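You operate a simulated robot arm through the tools that you are given. There is no shell and no other tool.

The job below is to be done with a simulated robot arm. You get a single attempt, and the scene is never put back.

## Task
Put tile 26 on the turntable, brush white slip on it and cover the pot.
Fine: use the red brush and stand it back. Set down upright: red brush. A coat counts when it lies all over at full strength: go over it till it gets no stronger.

It is judged by the outcome, as a careful person would: the job done as asked, and still so three seconds after it is handed in. It fails if anything else is knocked over, pushed out of place, dropped, spilled or broken. A push-on lid holds only when it is set on centred and level and pressed home; a screw cap is set on level and turned clockwise until tight.

## Robot
A 6-joint arm with a two-finger gripper, fixed in place. Base frame: the origin is at the foot of the arm, x ahead of it, y to its left, z up; the work surface is at about z = 720. Units: mm, degrees, N and s.
With the tool pointing down near the work surface it reaches from about 420 to 840 mm from the base axis. Its first joint turns from -166.0 to 166.0 degrees. Payload 1.66 kg.
The tool frame sits at the grasp point between the pads (the TCP): z along the fingers, y along the line on which they close. The tips reach 16 mm beyond it. Largest opening 111 mm; the body of the gripper starts 104 mm behind the TCP.
Orientation is told as [roll, pitch, yaw] about the base's x, y, z axes, in that order, counted from this pose: with the fingers straight down and closing along the base's y, the tool's x points along the base's -x, its y along +y and its z along -z.

## Interface
- The arm moves only by the tool nudge_tool. Its arguments are lists of equal length, an entry for each row: "travel": the shift along the tool's x, y, z in mm, a list of three; "rot": the turn, a rotation vector about the tool's x, y, z in degrees, a list of three. In form: {"travel": [[dx, dy, dz], ...], "rot": [[rx, ry, rz], ...]}. A call has 1 to 20 rows; each row shifts and turns the commanded pose from where the row before left it, along the tool's axes as they then stand. "gripper" is the opening in per cent of the stroke, from 0 (shut) to 100 (fully open), set as the call begins (left out, the last holds). Each row takes 0.2 s and may step no farther than 50 mm and 8.6 degrees from the row before; otherwise, or with a gripper value out of range, the whole call is refused. A pose out of reach is approached as far as the arm can. The call stops where the force on the tool passes 40 N (or 10 N more than at its start, if that is more) or the arm is blocked; 0.2 s more then pass. The fingers move at their own pace and stop on an object; they squeeze with about 32 N. The grip force told is the motor's: it shows also when the fingers shut on nothing. Time passes only in rows, and 0.2 s behind the last, so rows that do not move let the fingers close. It gives the time, the measured TCP pose, the force on the tool (base axes), the opening and the grip force at its end, in the units of the frame above (readings bear some noise), with the torque about the TCP (base axes, N m) and any sound that the robot's microphone picked up, and new pictures: "views" is both (left out), scene, wrist or none.
- Cameras (640 x 400 px; columns grow to the right, rows downward): "scene" is fixed at [397.9, 649.6, 1548.9]; the picture's right is [-1.00, 0.06, 0.00], its down [0.03, 0.51, -0.86] and it looks along [-0.05, -0.86, -0.51] (base axes); focal length 375 px, centre (320, 200). "wrist" rides on the gripper at [70, 14, -143] in the tool frame; the picture's right is [-0.19, 0.98, 0.00], its down [-0.87, -0.17, -0.47] and it looks along [-0.46, -0.09, 0.88] (tool axes); focal length 230 px, centre (320, 200). There is no depth. A picture from a camera that has moved, and an enlarged one, comes with that camera's place and axes in the base frame and with its lens.
- raise_lower(by): slides the trunk up (or, below 0, down) by that many mm; the arm rides with it, the base frame stays. It gives what a move gives, with no picture.
- close_up(camera, box): a new picture of the part [left, top, right, bottom] of that camera's present view, enlarged. The clock stands still meanwhile.
- job_done(): hands the job in; it is judged then, once.

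Nothing tells you positions but the pictures and the camera data. Unless the task says otherwise, let go and move clear before handing in.

The tools are called after "Call:" by a JSON object that holds its "op" and its "data". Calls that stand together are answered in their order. nudge_tool: Moves the arm, as the interface text tells. Its arguments: {"type":"object","properties":{"travel":{"type":"array","items":{"type":"array","items":{"type":"number"}}},"rot":{"type":"array","items":{"type":"array","items":{"type":"number"}}},"gripper":{"type":"number"},"views":{"type":"string","enum":["both","scene","wrist","none"]}},"required":["travel","rot"]} The other tools are called the same way: raise_lower (by) slides the trunk up or down; close_up (camera, box) takes an enlarged picture of a part of a camera's view; job_done () hands the job in.

At the start:

```text
clock: 0.0
tcp_pos: [345.5, -356.9, 1133.3]
ee_rot: [0.0, 0.0, 0.0]
wrist_force: [0.0, -0.2, -0.6]
ft_torque: [0.01, 0.0, 0.01]
gripper_width: 111.3
gripper_force: 0.0
trunk travel left (down, up): [-50.0, 540.0]
```

scene: 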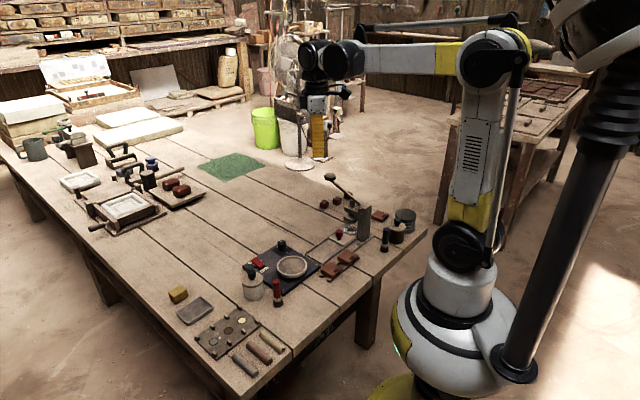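
wrist: 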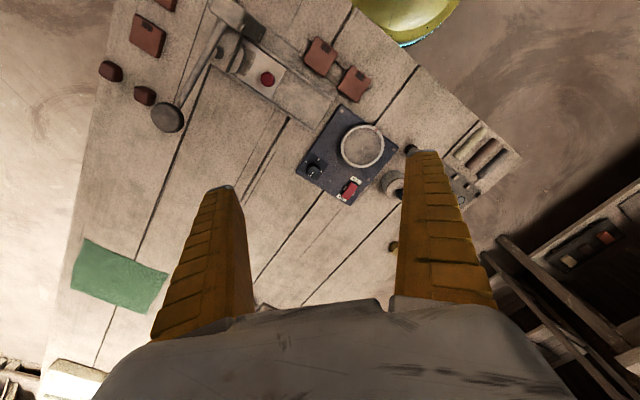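

I see a bench with a turntable device (dark plate with round wheel), tiles, a pot with a brush, and other items. I'll look at enlarged pictures first to find tile 26, the red brush, the slip pot and its lid.

Call:
{"op": "close_up", "data": {"camera": "scene", "box": [220, 230, 340, 305]}}

Call:
{"op": "close_up", "data": {"camera": "scene", "box": [310, 170, 430, 280]}}

Call:
{"op": "close_up", "data": {"camera": "scene", "box": [160, 280, 300, 380]}}

Call:
{"op": "close_up", "data": {"camera": "wrist", "box": [290, 20, 530, 220]}}

Call:
{"op": "close_up", "data": {"camera": "wrist", "box": [80, 0, 320, 150]}}

```text
5.33 times, centred on (280, 268) of scene
camera zoom: at [397.9, 649.6, 1548.9], right [-1.0, 0.06, 0.0], down [0.03, 0.51, -0.86], along [-0.05, -0.86, -0.51], focal length 2000 px, centre (533, -160)
```

zoom: 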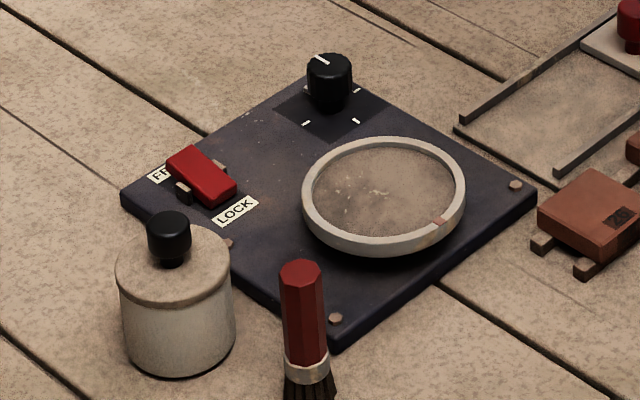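

```text
3.64 times, centred on (370, 225) of scene
camera zoom: at [397.9, 649.6, 1548.9], right [-1.0, 0.06, 0.0], down [0.03, 0.51, -0.86], along [-0.05, -0.86, -0.51], focal length 1364 px, centre (138, 109)
```

zoom: 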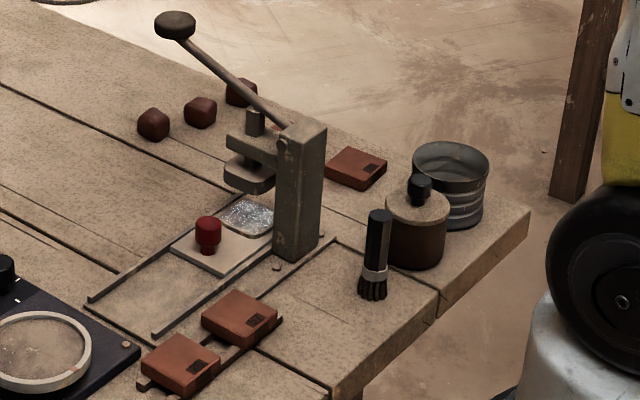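

```text
4.00 times, centred on (230, 330) of scene
camera zoom: at [397.9, 649.6, 1548.9], right [-1.0, 0.06, 0.0], down [0.03, 0.51, -0.86], along [-0.05, -0.86, -0.51], focal length 1500 px, centre (680, -320)
```

zoom: 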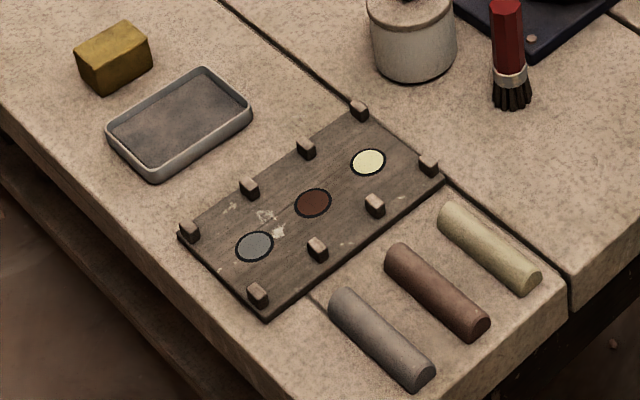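

```text
2.00 times, centred on (410, 120) of wrist
camera zoom: at [276.2, -343.1, 1275.4], right [0.19, 0.98, 0.0], down [0.87, -0.17, 0.47], along [0.46, -0.09, -0.88], focal length 460 px, centre (140, 360)
```

zoom: 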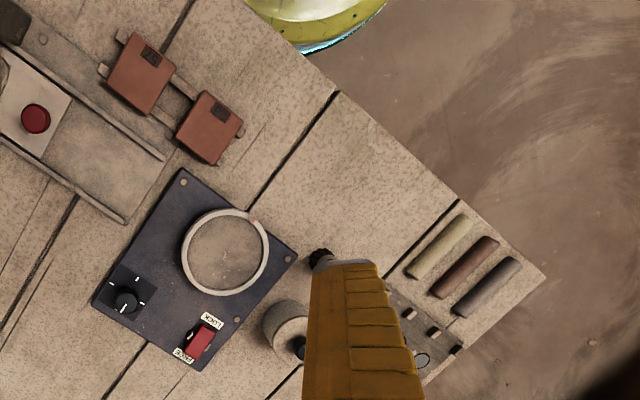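

```text
2.67 times, centred on (200, 75) of wrist
camera zoom: at [276.2, -343.1, 1275.4], right [0.19, 0.98, 0.0], down [0.87, -0.17, 0.47], along [0.46, -0.09, -0.88], focal length 614 px, centre (640, 533)
```

zoom: 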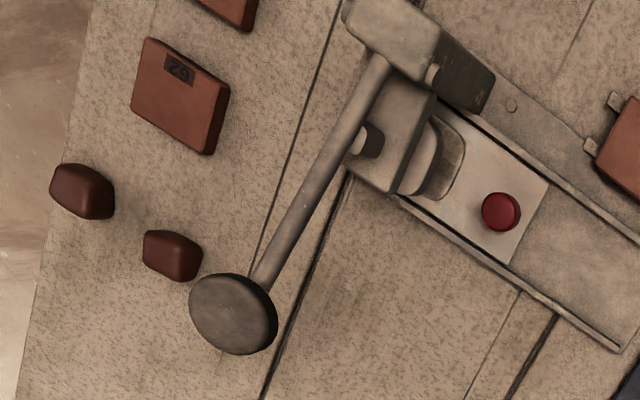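

I see two tiles on bearers, and one or two more lying behind the press. I need to read their numbers, and also the switch and the pots.

Call:
{"op": "close_up", "data": {"camera": "wrist", "box": [300, 30, 380, 110]}}

Call:
{"op": "close_up", "data": {"camera": "wrist", "box": [120, 0, 190, 60]}}

Call:
{"op": "close_up", "data": {"camera": "scene", "box": [325, 240, 365, 280]}}

Call:
{"op": "close_up", "data": {"camera": "scene", "box": [310, 190, 400, 235]}}

Call:
{"op": "close_up", "data": {"camera": "scene", "box": [60, 140, 220, 240]}}

Call:
{"op": "close_up", "data": {"camera": "scene", "box": [240, 250, 290, 310]}}

```text
5.00 times, centred on (340, 70) of wrist
camera zoom: at [276.2, -343.1, 1275.4], right [0.19, 0.98, 0.0], down [0.87, -0.17, 0.47], along [0.46, -0.09, -0.88], focal length 1150 px, centre (220, 850)
```

zoom: 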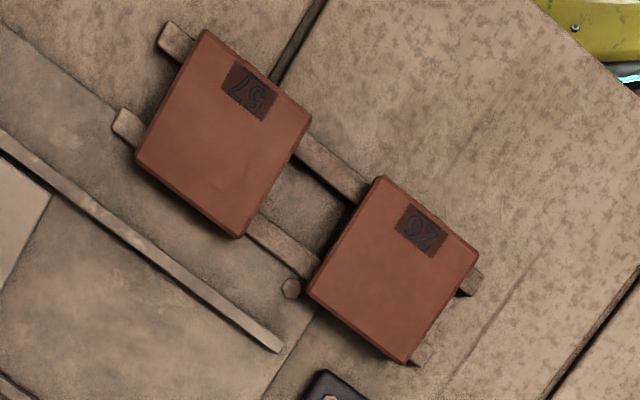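

```text
6.67 times, centred on (155, 30) of wrist
camera zoom: at [276.2, -343.1, 1275.4], right [0.19, 0.98, 0.0], down [0.87, -0.17, 0.47], along [0.46, -0.09, -0.88], focal length 1534 px, centre (1420, 1333)
```

zoom: 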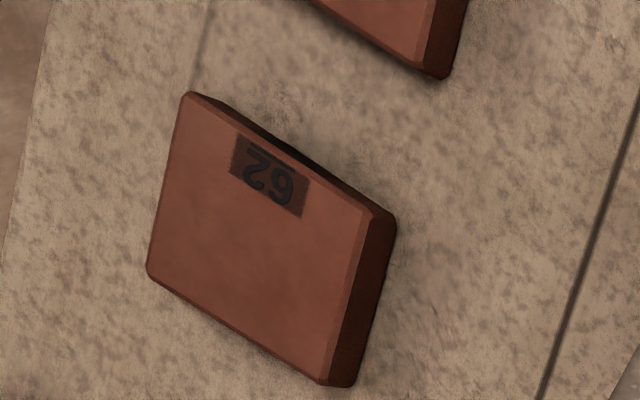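

```text
10.00 times, centred on (345, 260) of scene
camera zoom: at [397.9, 649.6, 1548.9], right [-1.0, 0.06, 0.0], down [0.03, 0.51, -0.86], along [-0.05, -0.86, -0.51], focal length 3751 px, centre (70, -400)
```

zoom: 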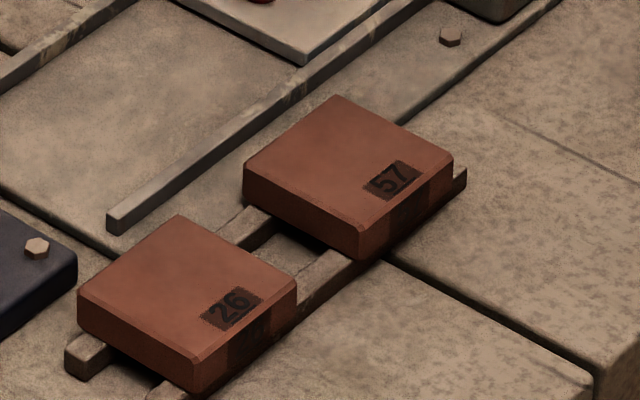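

```text
7.11 times, centred on (355, 212) of scene
camera zoom: at [397.9, 649.6, 1548.9], right [-1.0, 0.06, 0.0], down [0.03, 0.51, -0.86], along [-0.05, -0.86, -0.51], focal length 2667 px, centre (71, 111)
```

zoom: 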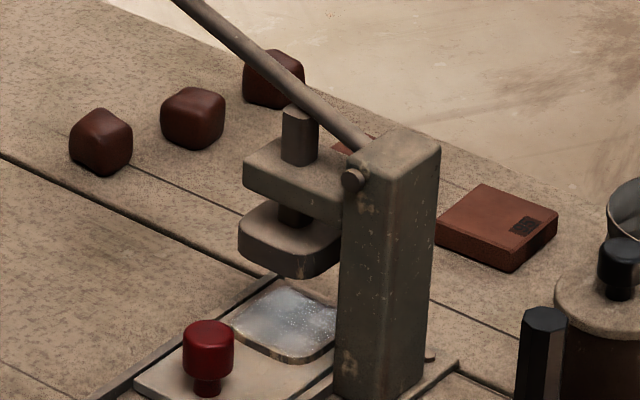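

```text
4.00 times, centred on (140, 190) of scene
camera zoom: at [397.9, 649.6, 1548.9], right [-1.0, 0.06, 0.0], down [0.03, 0.51, -0.86], along [-0.05, -0.86, -0.51], focal length 1500 px, centre (1040, 240)
```

zoom: 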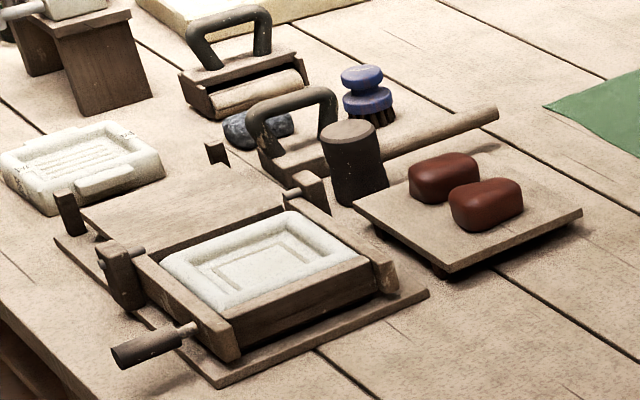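

```text
6.67 times, centred on (265, 280) of scene
camera zoom: at [397.9, 649.6, 1548.9], right [-1.0, 0.06, 0.0], down [0.03, 0.51, -0.86], along [-0.05, -0.86, -0.51], focal length 2501 px, centre (687, -333)
```

zoom: 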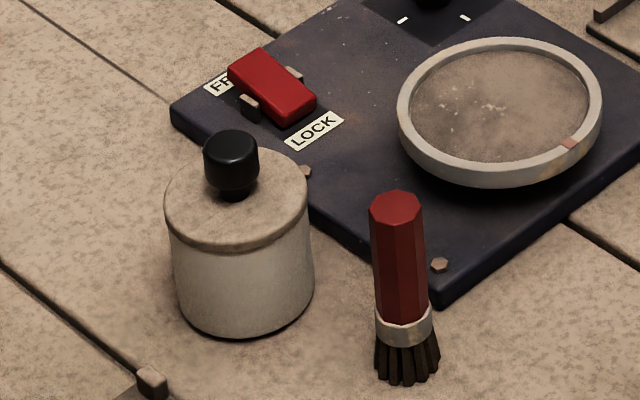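

Tile 26 is the bearer tile nearer the turntable, at about (299, -274). I'll move above it for a closer look.

Call:
{"op": "nudge_tool", "data": {"travel": [[7.7, 13.8, 39], [7.7, 13.8, 39], [7.7, 13.8, 39], [7.7, 13.8, 39], [7.7, 13.8, 39], [7.7, 13.8, 39]], "rot": [[0, 0, 0], [0, 0, 0], [0, 0, 0], [0, 0, 0], [0, 0, 0], [0, 0, 0]], "gripper": 80}}

```text
clock: 1.4
tcp_pos: [300.4, -276.6, 899.8]
ee_rot: [0.1, 0.0, -0.1]
wrist_force: [0.0, 0.0, -0.1]
ft_torque: [-0.04, 0.01, -0.03]
gripper_width: 89.8
gripper_force: 0.4
trunk travel left (down, up): [-50.0, 540.0]
camera wrist: at [230.3, -262.2, 1041.6], right [0.19, 0.98, 0.0], down [0.87, -0.17, 0.47], along [0.46, -0.09, -0.88], focal length 230 px, centre (320, 200)
```

scene: 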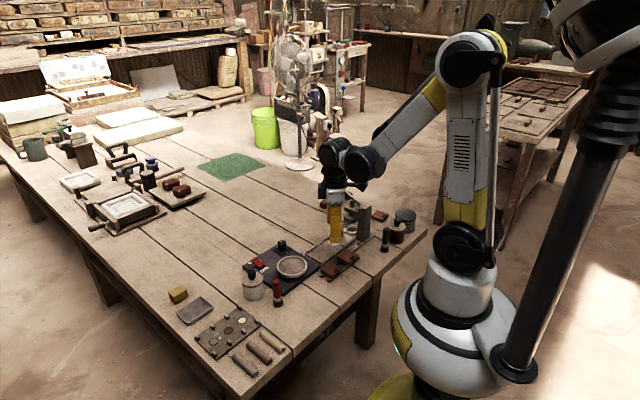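
wrist: 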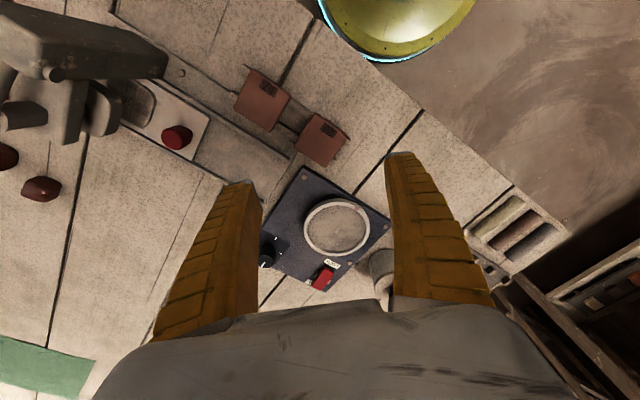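

The tiles and turntable are well in the wrist picture. I'll enlarge them to measure.

Call:
{"op": "close_up", "data": {"camera": "wrist", "box": [230, 60, 360, 180]}}

Call:
{"op": "close_up", "data": {"camera": "wrist", "box": [250, 160, 410, 300]}}

```text
3.33 times, centred on (295, 120) of wrist
camera zoom: at [230.3, -262.2, 1041.6], right [0.19, 0.98, 0.0], down [0.87, -0.17, 0.47], along [0.46, -0.09, -0.88], focal length 767 px, centre (403, 467)
```

zoom: 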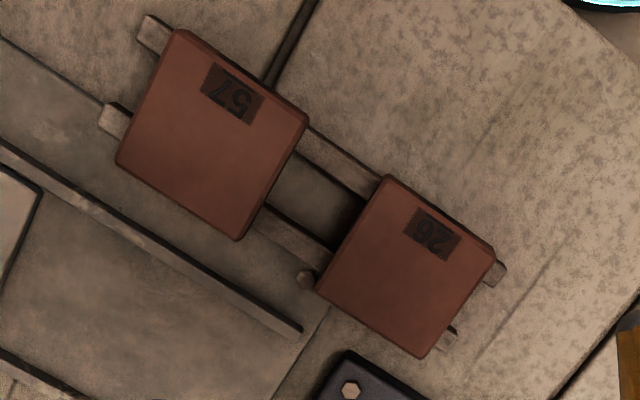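

```text
2.86 times, centred on (330, 230) of wrist
camera zoom: at [230.3, -262.2, 1041.6], right [0.19, 0.98, 0.0], down [0.87, -0.17, 0.47], along [0.46, -0.09, -0.88], focal length 657 px, centre (291, 114)
```

zoom: 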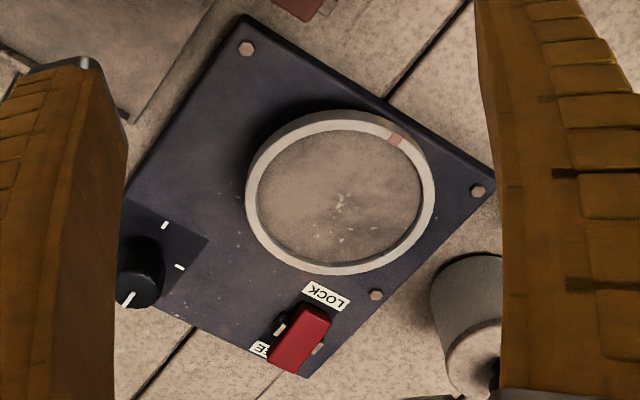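

Tile 26 is about 50 mm square, centre ≈ (302, -275), turned 45°. Next I measure the turntable, pot and brush from straight above.

Call:
{"op": "nudge_tool", "data": {"travel": [[-39.2, -2.5, 0], [-39.2, -2.5, 0], [-39.2, -2.5, 0], [-39.2, -2.5, 0], [-39.2, -2.5, 0]], "rot": [[0, 0, 0], [0, 0, 0], [0, 0, 0], [0, 0, 0], [0, 0, 0]], "views": "wrist"}}

Call:
{"op": "close_up", "data": {"camera": "wrist", "box": [230, 20, 400, 150]}}

Call:
{"op": "close_up", "data": {"camera": "wrist", "box": [330, 60, 490, 190]}}

```text
clock: 2.6
tcp_pos: [495.6, -287.6, 899.8]
ee_rot: [0.0, 0.1, 0.0]
wrist_force: [0.4, 1.1, 0.4]
ft_torque: [-0.02, -0.01, 0.0]
gripper_width: 89.9
gripper_force: 1.1
trunk travel left (down, up): [-50.0, 540.0]
camera wrist: at [425.4, -274.5, 1041.7], right [0.19, 0.98, 0.0], down [0.87, -0.17, 0.47], along [0.46, -0.09, -0.88], focal length 230 px, centre (320, 200)
```

wrist: 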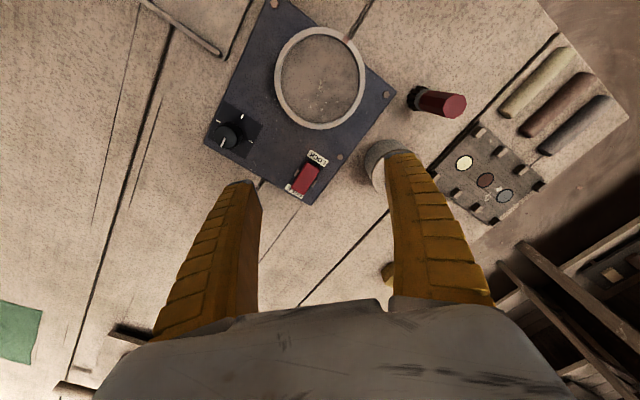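

```text
3.08 times, centred on (315, 85) of wrist
camera zoom: at [425.4, -274.5, 1041.7], right [0.19, 0.98, 0.0], down [0.87, -0.17, 0.47], along [0.46, -0.09, -0.88], focal length 708 px, centre (335, 554)
```

zoom: 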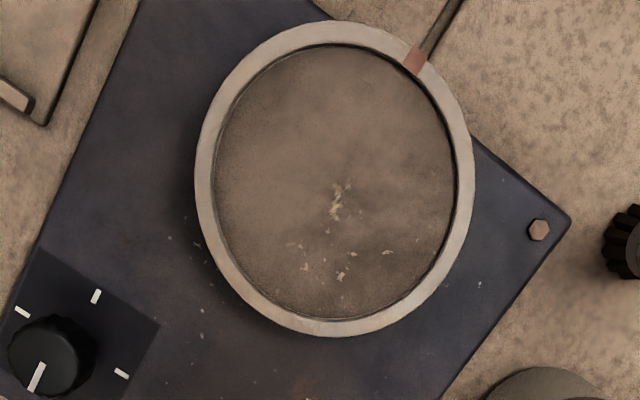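

```text
3.08 times, centred on (410, 125) of wrist
camera zoom: at [425.4, -274.5, 1041.7], right [0.19, 0.98, 0.0], down [0.87, -0.17, 0.47], along [0.46, -0.09, -0.88], focal length 708 px, centre (43, 431)
```

zoom: 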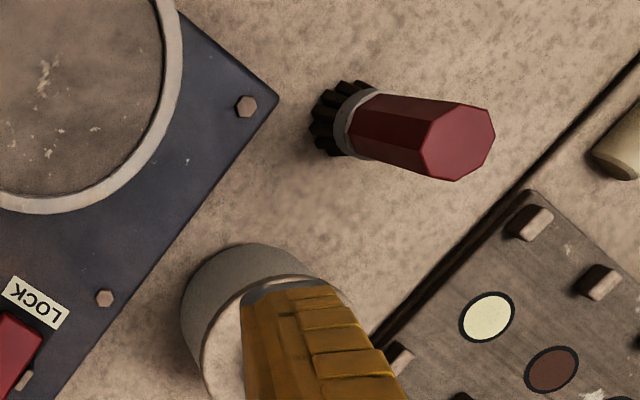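

Turntable centre ≈ (430, -275), rim ≈ z 762; the brush stands near (475, -157); the white pot is near (548, -204). I'll check the switch state and the pot, then go for the tile.

Call:
{"op": "close_up", "data": {"camera": "wrist", "box": [275, 135, 345, 205]}}

Call:
{"op": "close_up", "data": {"camera": "scene", "box": [245, 245, 285, 285]}}

Call:
{"op": "close_up", "data": {"camera": "wrist", "box": [200, 90, 270, 160]}}

```text
5.71 times, centred on (310, 170) of wrist
camera zoom: at [425.4, -274.5, 1041.7], right [0.19, 0.98, 0.0], down [0.87, -0.17, 0.47], along [0.46, -0.09, -0.88], focal length 1315 px, centre (377, 371)
```

zoom: 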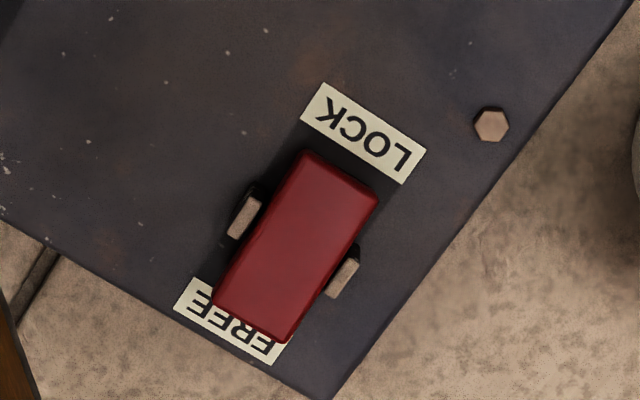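

```text
10.00 times, centred on (265, 265) of scene
camera zoom: at [397.9, 649.6, 1548.9], right [-1.0, 0.06, 0.0], down [0.03, 0.51, -0.86], along [-0.05, -0.86, -0.51], focal length 3751 px, centre (870, -450)
```

zoom: 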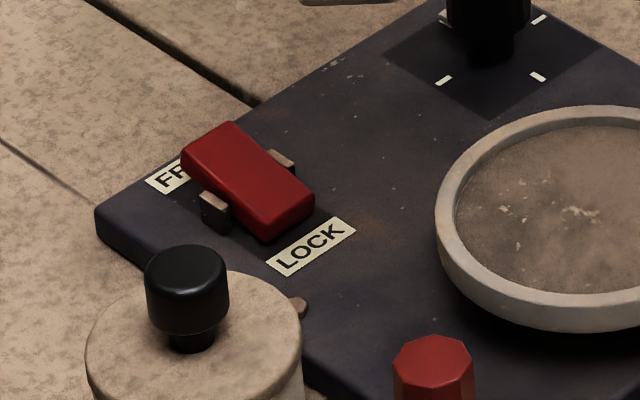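

```text
5.71 times, centred on (235, 125) of wrist
camera zoom: at [425.4, -274.5, 1041.7], right [0.19, 0.98, 0.0], down [0.87, -0.17, 0.47], along [0.46, -0.09, -0.88], focal length 1315 px, centre (806, 629)
```

zoom: 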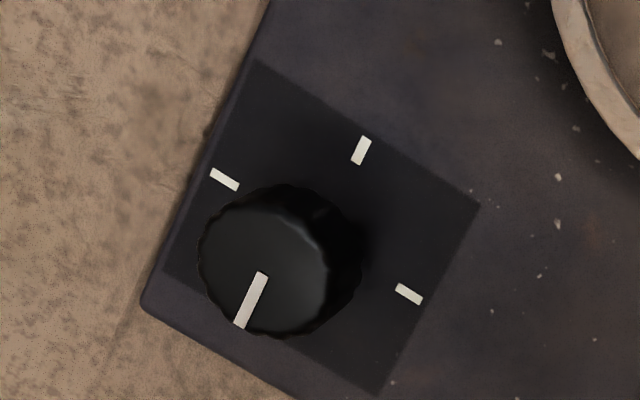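

The lock side of the rocker is pressed in, so the wheel is locked. I'll go above tile 26 and turn so that the fingers close along the bearers, where there is most room.

Call:
{"op": "nudge_tool", "data": {"travel": [[38.7, 2.4, 14], [38.7, 2.4, 14], [38.7, 2.4, 14], [38.7, 2.4, 14], [38.7, 2.6, 14], [0, 0, 0], [0, 0, 0], [0, 0, 0], [0, 0, 0], [0, 0, 0], [0, 0, 0]], "rot": [[0, 0, 0], [0, 0, 0], [0, 0, 0], [0, 0, 0], [0, 0, 0], [0, 0, 7.5], [0, 0, 7.5], [0, 0, 7.5], [0, 0, 7.5], [0, 0, 7.5], [0, 0, 7.5]], "gripper": 60}}

Call:
{"op": "close_up", "data": {"camera": "wrist", "box": [230, 100, 410, 280]}}

```text
clock: 5.0
tcp_pos: [303.4, -274.1, 829.5]
ee_rot: [0.0, 0.0, -45.1]
wrist_force: [-0.9, -1.0, 0.0]
ft_torque: [0.04, 0.01, 0.04]
gripper_width: 68.2
gripper_force: 1.3
trunk travel left (down, up): [-50.0, 540.0]
camera wrist: at [262.6, -214.8, 971.8], right [0.83, 0.56, 0.0], down [0.49, -0.73, 0.47], along [0.26, -0.39, -0.88], focal length 230 px, centre (320, 200)
```

scene: 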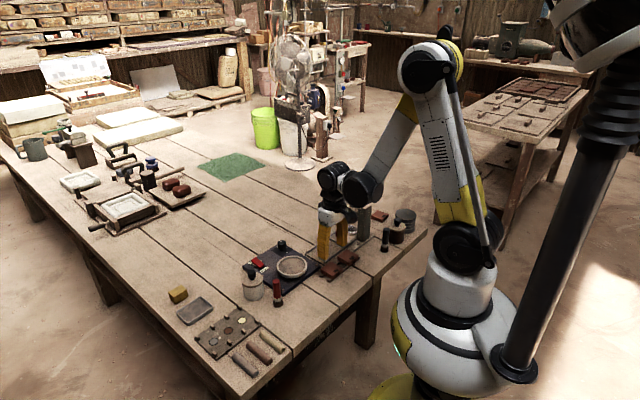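
wrist: 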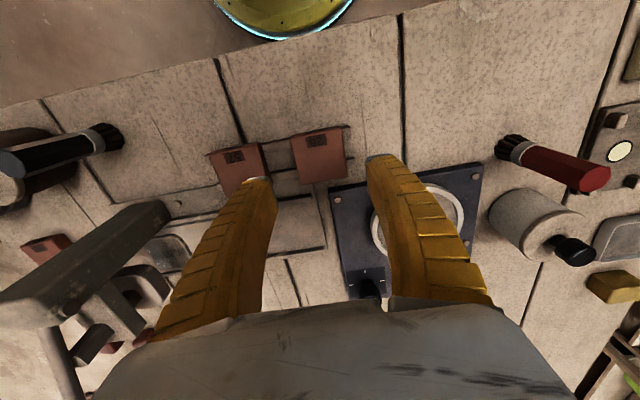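

```text
2.22 times, centred on (320, 190) of wrist
camera zoom: at [262.6, -214.8, 971.8], right [0.83, 0.56, 0.0], down [0.49, -0.73, 0.47], along [0.26, -0.39, -0.88], focal length 511 px, centre (320, 222)
```

zoom: 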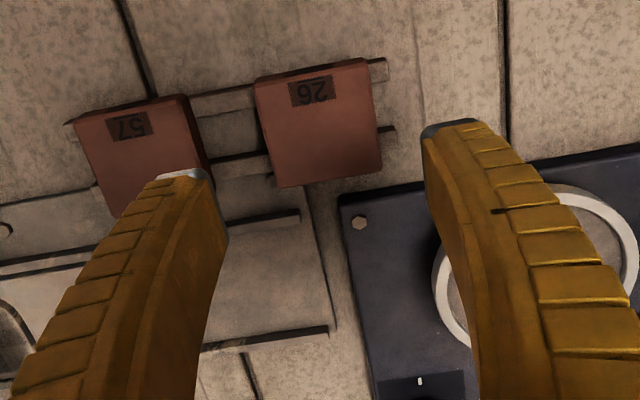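

The TCP is right over tile 26 and square to it. I'll go down around it and close.

Call:
{"op": "nudge_tool", "data": {"travel": [[0, 0, 25], [0, 0, 25], [0, 0, 15], [0, 0, 10], [0, 0, 4.5]], "rot": [[0, 0, 0], [0, 0, 0], [0, 0, 0], [0, 0, 0], [0, 0, 0]], "views": "both"}}

Call:
{"op": "close_up", "data": {"camera": "scene", "box": [310, 220, 380, 290]}}

Call:
{"op": "close_up", "data": {"camera": "wrist", "box": [250, 120, 400, 240]}}

```text
clock: 6.2
tcp_pos: [312.2, -283.0, 768.4]
ee_rot: [0.0, 0.1, -44.9]
wrist_force: [-0.5, 0.5, 0.4]
ft_torque: [0.01, -0.01, 0.02]
gripper_width: 68.7
gripper_force: 0.5
out of reach, approached as far as the arm can: row 3, 4, 5
trunk travel left (down, up): [-50.0, 540.0]
camera wrist: at [271.6, -225.1, 910.9], right [0.83, 0.56, 0.0], down [0.49, -0.73, 0.47], along [0.26, -0.39, -0.88], focal length 230 px, centre (320, 200)
```

scene: 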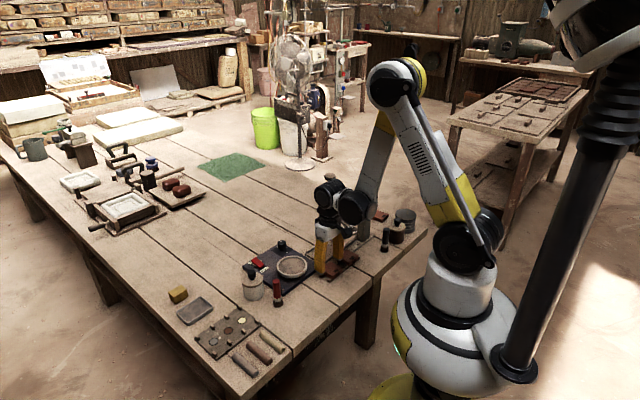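
wrist: 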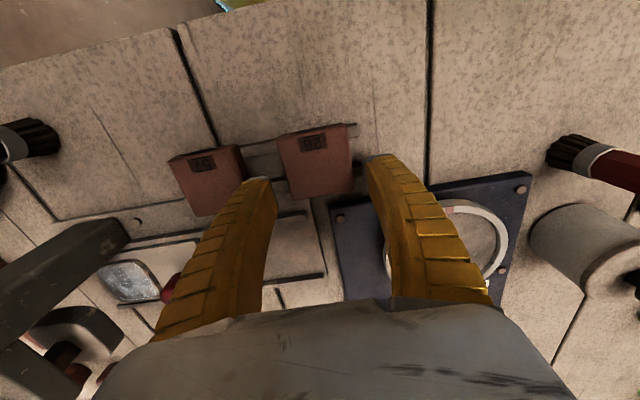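

```text
5.71 times, centred on (345, 255) of scene
camera zoom: at [397.9, 649.6, 1548.9], right [-1.0, 0.06, 0.0], down [0.03, 0.51, -0.86], along [-0.05, -0.86, -0.51], focal length 2143 px, centre (177, -114)
```

zoom: 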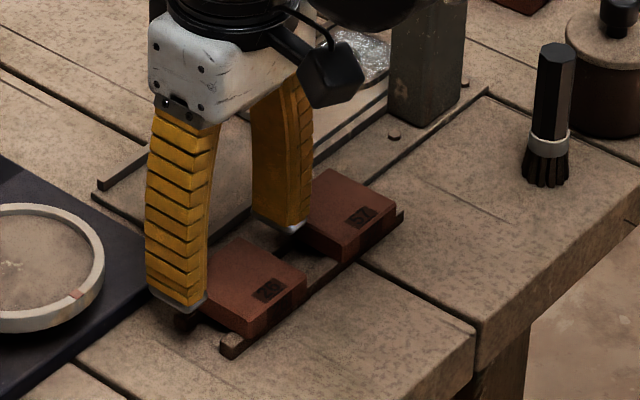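

```text
3.33 times, centred on (325, 180) of wrist
camera zoom: at [271.6, -225.1, 910.9], right [0.83, 0.56, 0.0], down [0.49, -0.73, 0.47], along [0.26, -0.39, -0.88], focal length 767 px, centre (303, 267)
```

zoom: 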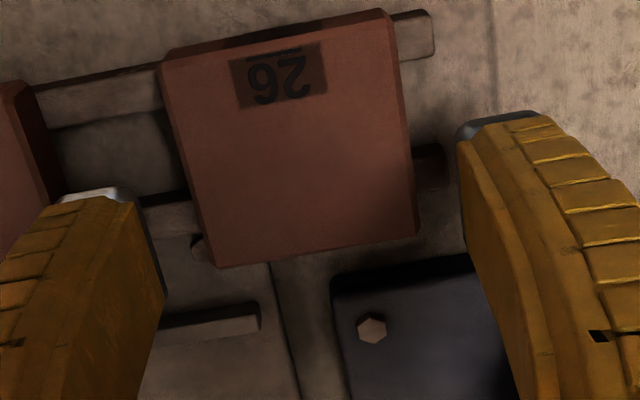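

The arm can't reach this low so near the base. I'll go back up and lower the trunk, which raises the target relative to the shoulder.

Call:
{"op": "nudge_tool", "data": {"travel": [[0, 0, -30], [0, 0, -30], [0, 0, -30]], "rot": [[0, 0, 0], [0, 0, 0], [0, 0, 0]], "views": "none"}}

Call:
{"op": "raise_lower", "data": {"by": -50}}

```text
clock: 7.0
tcp_pos: [314.7, -283.4, 858.7]
ee_rot: [0.0, 0.1, -45.0]
wrist_force: [0.0, 0.7, 0.2]
ft_torque: [0.01, -0.01, 0.03]
gripper_width: 68.2
gripper_force: 1.2
trunk travel left (down, up): [-50.0, 540.0]
```

```text
clock: 7.9
tcp_pos: [313.7, -283.1, 809.1]
ee_rot: [-0.1, -0.1, -45.0]
wrist_force: [-0.1, -0.4, 0.1]
ft_torque: [0.04, -0.01, 0.0]
gripper_width: 68.2
gripper_force: 1.3
trunk travel left (down, up): [0.0, 590.0]
```

Call:
{"op": "nudge_tool", "data": {"travel": [[13.9, -1.8, 0], [0, 0, 20], [0, 0, 20], [0, 0, 12], [0, 0, 7]], "rot": [[0, 0, 0], [0, 0, 0], [0, 0, 0], [0, 0, 0], [0, 0, 0]], "views": "wrist"}}

Call:
{"op": "close_up", "data": {"camera": "wrist", "box": [250, 120, 400, 240]}}

Call:
{"op": "close_up", "data": {"camera": "scene", "box": [310, 220, 380, 290]}}

```text
clock: 9.1
tcp_pos: [301.7, -275.3, 748.4]
ee_rot: [0.0, 0.0, -45.0]
wrist_force: [-0.2, 0.3, 0.1]
ft_torque: [0.02, -0.04, 0.02]
gripper_width: 68.5
gripper_force: 1.2
trunk travel left (down, up): [0.0, 590.0]
camera wrist: at [261.6, -216.3, 891.0], right [0.83, 0.56, 0.0], down [0.49, -0.73, 0.47], along [0.26, -0.39, -0.88], focal length 230 px, centre (320, 200)
```

wrist: 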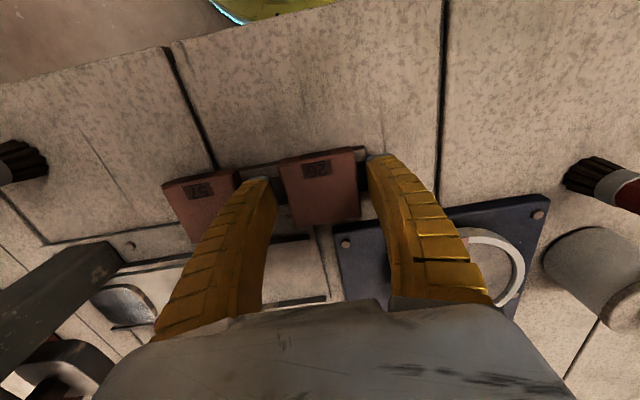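

```text
3.33 times, centred on (325, 180) of wrist
camera zoom: at [261.6, -216.3, 891.0], right [0.83, 0.56, 0.0], down [0.49, -0.73, 0.47], along [0.26, -0.39, -0.88], focal length 767 px, centre (303, 267)
```

zoom: 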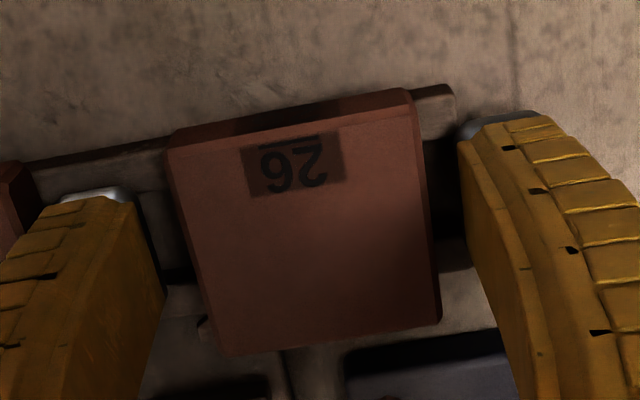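

```text
5.71 times, centred on (345, 255) of scene
camera zoom: at [397.9, 649.6, 1548.9], right [-1.0, 0.06, 0.0], down [0.03, 0.51, -0.86], along [-0.05, -0.86, -0.51], focal length 2143 px, centre (177, -114)
```

zoom: 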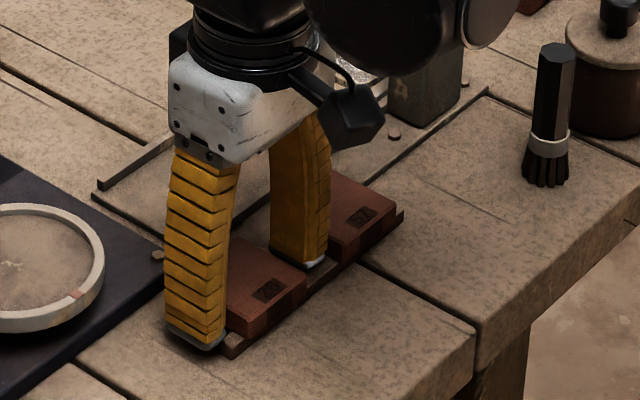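

The fingers straddle the tile. I close on it.

Call:
{"op": "nudge_tool", "data": {"travel": [[0, 0, 0], [0, 0, 0], [0, 0, 0]], "rot": [[0, 0, 0], [0, 0, 0], [0, 0, 0]], "gripper": 30, "views": "wrist"}}

Call:
{"op": "close_up", "data": {"camera": "wrist", "box": [250, 120, 400, 240]}}

```text
clock: 9.9
tcp_pos: [301.0, -274.2, 749.6]
ee_rot: [0.1, 0.0, -45.1]
wrist_force: [0.6, -0.3, 8.9]
ft_torque: [0.05, 0.01, -0.02]
gripper_width: 48.9
gripper_force: 32.0
trunk travel left (down, up): [0.0, 590.0]
camera wrist: at [261.6, -216.3, 891.3], right [0.83, 0.56, 0.0], down [0.49, -0.73, 0.47], along [0.26, -0.39, -0.88], focal length 230 px, centre (320, 200)
```

wrist: 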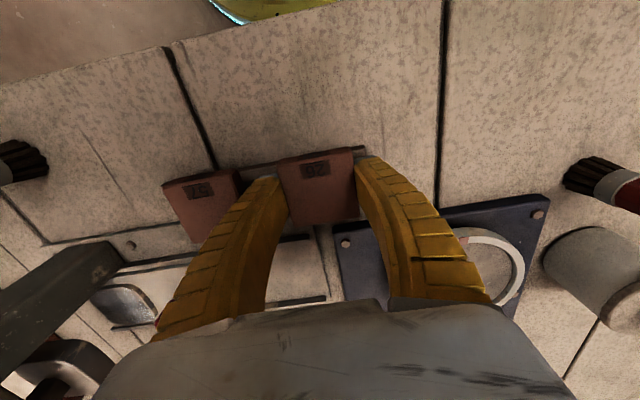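

```text
3.33 times, centred on (325, 180) of wrist
camera zoom: at [261.6, -216.3, 891.3], right [0.83, 0.56, 0.0], down [0.49, -0.73, 0.47], along [0.26, -0.39, -0.88], focal length 767 px, centre (303, 267)
```

zoom: 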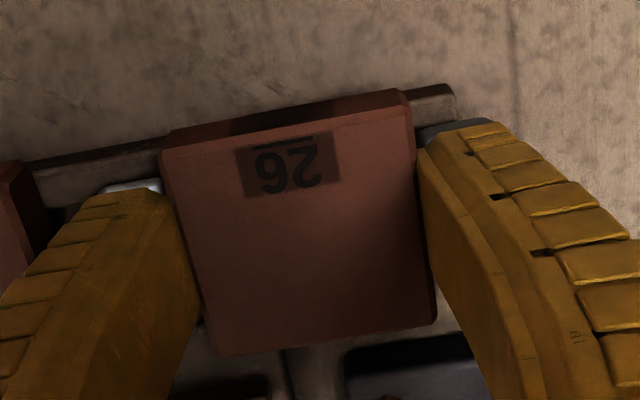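

The tile is gripped (49 mm). I lift it and look.

Call:
{"op": "nudge_tool", "data": {"travel": [[0, 0, -10], [0, 0, -30], [0, 0, -30], [-23, 22.6, 0], [-23, 22.6, 0], [-23, 22.6, 0], [-22.9, 22.7, 0], [0, 0, 0]], "rot": [[0, 0, 0], [0, 0, 0], [0, 0, 0], [0, 0, 0], [0, 0, 0], [0, 0, 0], [0, 0, 0], [0, 0, 0]]}}

Call:
{"op": "close_up", "data": {"camera": "wrist", "box": [250, 100, 400, 250]}}

Call:
{"op": "close_up", "data": {"camera": "scene", "box": [250, 210, 370, 300]}}

```text
clock: 11.7
tcp_pos: [429.2, -275.3, 821.8]
ee_rot: [0.0, 0.0, -45.0]
wrist_force: [0.5, 0.5, -0.8]
ft_torque: [-0.01, 0.03, -0.02]
gripper_width: 47.7
gripper_force: 32.0
trunk travel left (down, up): [0.0, 590.0]
camera wrist: at [389.1, -216.9, 964.2], right [0.83, 0.56, 0.0], down [0.49, -0.73, 0.47], along [0.26, -0.39, -0.88], focal length 230 px, centre (320, 200)
```

scene: 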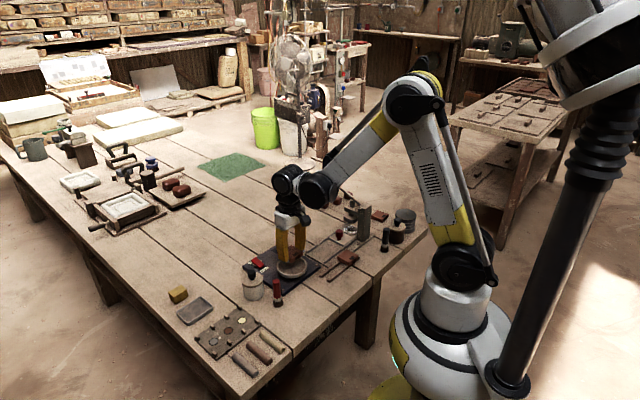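
wrist: 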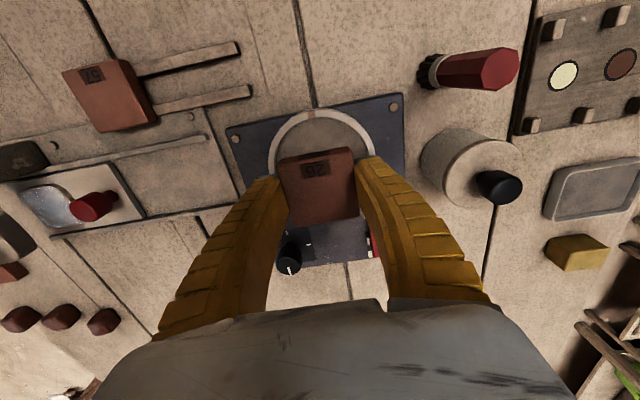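

```text
2.67 times, centred on (325, 175) of wrist
camera zoom: at [389.1, -216.9, 964.2], right [0.83, 0.56, 0.0], down [0.49, -0.73, 0.47], along [0.26, -0.39, -0.88], focal length 614 px, centre (307, 267)
```

zoom: 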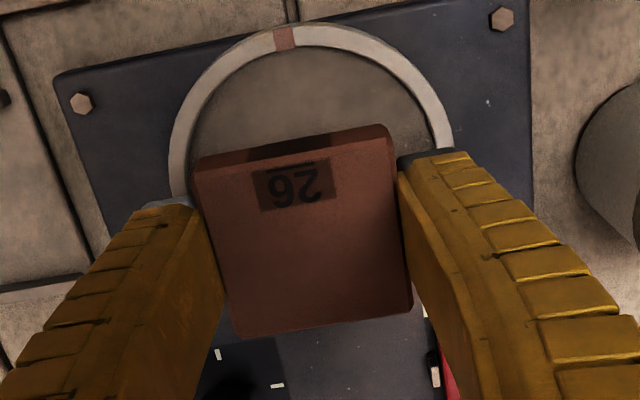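

```text
4.44 times, centred on (310, 255) of scene
camera zoom: at [397.9, 649.6, 1548.9], right [-1.0, 0.06, 0.0], down [0.03, 0.51, -0.86], along [-0.05, -0.86, -0.51], focal length 1667 px, centre (364, -44)
```

zoom: 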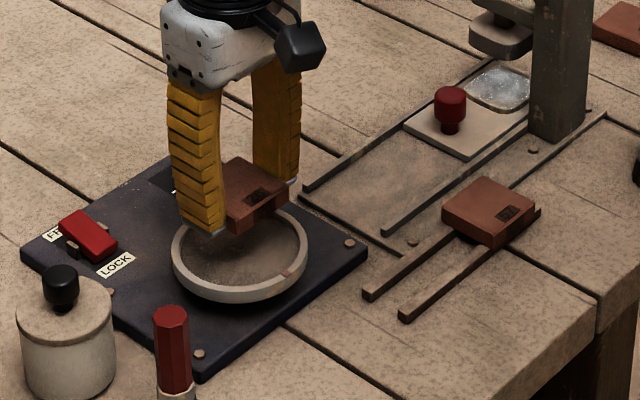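

The tile is centred over the wheel. I lower it gently.

Call:
{"op": "nudge_tool", "data": {"travel": [[0, 0, 15], [0, 0, 13], [0, 0, 5], [0, 0, 0]], "rot": [[0, 0, 0], [0, 0, 0], [0, 0, 0], [0, 0, 0]], "views": "scene"}}

Call:
{"op": "close_up", "data": {"camera": "scene", "box": [265, 230, 325, 290]}}

```text
clock: 12.7
tcp_pos: [429.8, -275.6, 786.9]
ee_rot: [0.0, -0.1, -45.0]
wrist_force: [-0.1, 0.1, -2.0]
ft_torque: [0.02, -0.03, 0.0]
gripper_width: 47.7
gripper_force: 31.6
trunk travel left (down, up): [0.0, 590.0]
```

scene: 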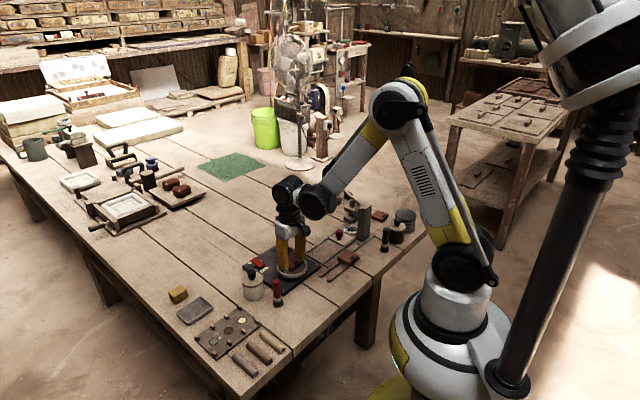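

```text
6.67 times, centred on (295, 260) of scene
camera zoom: at [397.9, 649.6, 1548.9], right [-1.0, 0.06, 0.0], down [0.03, 0.51, -0.86], along [-0.05, -0.86, -0.51], focal length 2501 px, centre (487, -200)
```

zoom: 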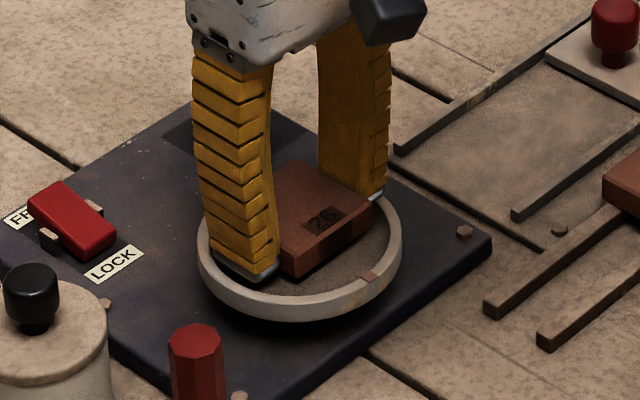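

Call:
{"op": "nudge_tool", "data": {"travel": [[0, 0, 2], [0, 0, 2], [0, 0, 0]], "rot": [[0, 0, 0], [0, 0, 0], [0, 0, 0]], "views": "none"}}

Call:
{"op": "nudge_tool", "data": {"travel": [[0, 0, 1], [0, 0, 1], [0, 0, 0]], "rot": [[0, 0, 0], [0, 0, 0], [0, 0, 0]], "views": "none"}}

Call:
{"op": "nudge_tool", "data": {"travel": [[0, 0, 1], [0, 0, 0]], "rot": [[0, 0, 0], [0, 0, 0]], "views": "none"}}

```text
clock: 13.5
tcp_pos: [431.7, -276.4, 782.6]
ee_rot: [0.0, 0.0, -45.0]
wrist_force: [-1.1, -0.1, -0.9]
ft_torque: [0.01, 0.0, -0.01]
gripper_width: 47.8
gripper_force: 31.6
trunk travel left (down, up): [0.0, 590.0]
```

```text
clock: 14.3
tcp_pos: [430.2, -275.5, 781.1]
ee_rot: [0.0, -0.1, -45.0]
wrist_force: [-1.3, -3.7, 11.1]
ft_torque: [0.02, 0.04, 0.01]
gripper_width: 49.2
gripper_force: 32.1
trunk travel left (down, up): [0.0, 590.0]
```

```text
clock: 14.9
tcp_pos: [430.4, -276.4, 780.4]
ee_rot: [-0.1, 0.0, -45.0]
wrist_force: [0.4, -3.2, 19.4]
ft_torque: [-0.01, 0.01, 0.0]
gripper_width: 50.1
gripper_force: 31.7
trunk travel left (down, up): [0.0, 590.0]
```

The tile has touched down. I ease off, open a little and rise.

Call:
{"op": "nudge_tool", "data": {"travel": [[0, 0, -1], [0, 0, 0]], "rot": [[0, 0, 0], [0, 0, 0]], "gripper": 49, "views": "wrist"}}

Call:
{"op": "close_up", "data": {"camera": "wrist", "box": [250, 100, 400, 250]}}

```text
clock: 15.5
tcp_pos: [431.4, -275.4, 780.3]
ee_rot: [0.0, 0.1, -45.0]
wrist_force: [0.9, 0.2, -0.6]
ft_torque: [-0.01, 0.02, 0.0]
gripper_width: 56.7
gripper_force: 1.3
trunk travel left (down, up): [0.0, 590.0]
camera wrist: at [390.6, -217.1, 922.6], right [0.83, 0.56, 0.0], down [0.49, -0.73, 0.47], along [0.26, -0.39, -0.88], focal length 230 px, centre (320, 200)
```

wrist: 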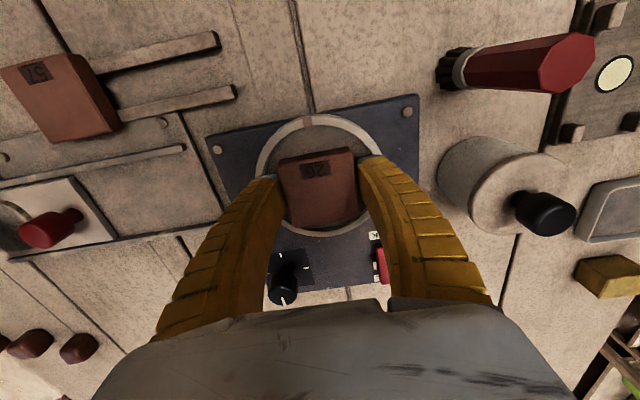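

```text
2.67 times, centred on (325, 175) of wrist
camera zoom: at [390.6, -217.1, 922.6], right [0.83, 0.56, 0.0], down [0.49, -0.73, 0.47], along [0.26, -0.39, -0.88], focal length 614 px, centre (307, 267)
```

zoom: 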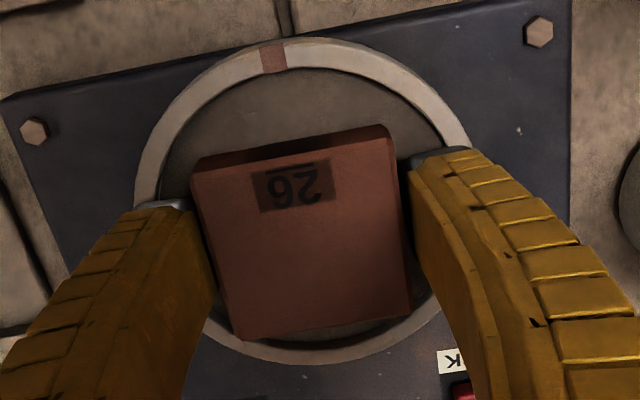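

The tile rests centred on the wheel. I rise and go to look at the pot and brush from above.

Call:
{"op": "nudge_tool", "data": {"travel": [[0, 0, -30], [0, 0, -40], [0, 0, -40], [-18.4, 34.5, 0], [-18.4, 34.5, 0], [-18.4, 34.5, 0], [-18.4, 34.5, 0], [-18.4, 34.5, 0], [0, 0, 0], [0, 0, 0], [0, 0, 0], [0, 0, 0], [0, 0, 0], [0, 0, 0]], "rot": [[0, 0, 0], [0, 0, 0], [0, 0, 0], [0, 0, 0], [0, 0, 0], [0, 0, 0], [0, 0, 0], [0, 0, 0], [0, 0, -7.5], [0, 0, -7.5], [0, 0, -7.5], [0, 0, -7.5], [0, 0, -7.5], [0, 0, -7.5]]}}

Call:
{"op": "close_up", "data": {"camera": "wrist", "box": [240, 20, 400, 150]}}

Call:
{"op": "close_up", "data": {"camera": "scene", "box": [230, 230, 330, 310]}}

```text
clock: 18.5
tcp_pos: [619.0, -218.5, 890.2]
ee_rot: [0.0, 0.0, 0.2]
wrist_force: [-0.5, 0.0, 0.6]
ft_torque: [0.03, -0.02, 0.02]
gripper_width: 56.4
gripper_force: 2.0
trunk travel left (down, up): [0.0, 590.0]
camera wrist: at [548.2, -205.2, 1032.3], right [0.19, 0.98, 0.0], down [0.87, -0.16, 0.47], along [0.46, -0.09, -0.88], focal length 230 px, centre (320, 200)
```

scene: 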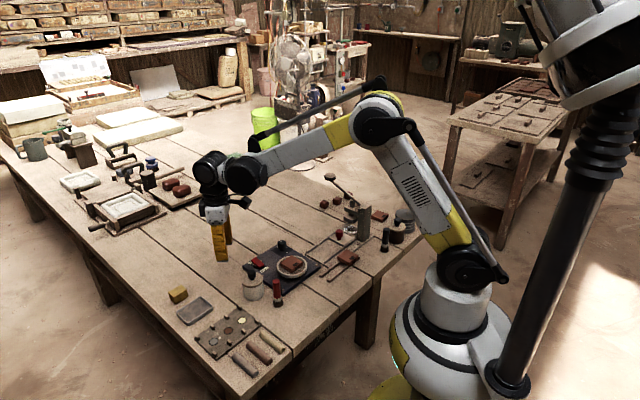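
wrist: 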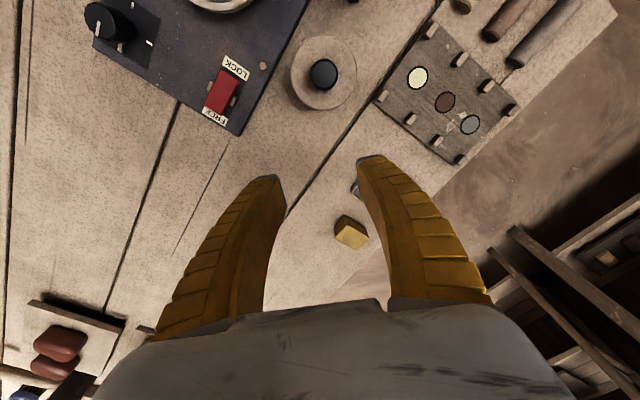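

```text
3.08 times, centred on (320, 85) of wrist
camera zoom: at [548.2, -205.2, 1032.3], right [0.19, 0.98, 0.0], down [0.87, -0.16, 0.47], along [0.46, -0.09, -0.88], focal length 708 px, centre (320, 554)
```

zoom: 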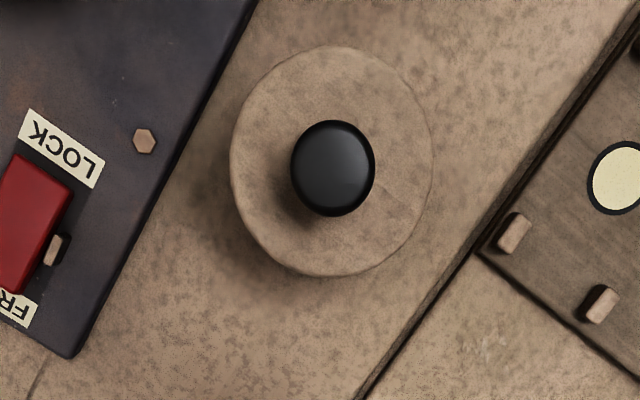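

```text
5.00 times, centred on (280, 270) of scene
camera zoom: at [397.9, 649.6, 1548.9], right [-1.0, 0.06, 0.0], down [0.03, 0.51, -0.86], along [-0.05, -0.86, -0.51], focal length 1876 px, centre (520, -150)
```

zoom: 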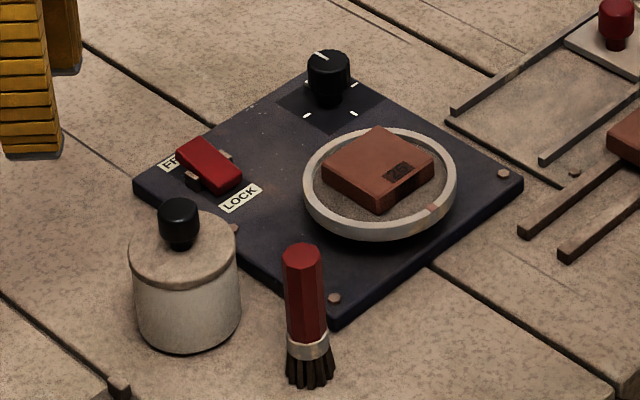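

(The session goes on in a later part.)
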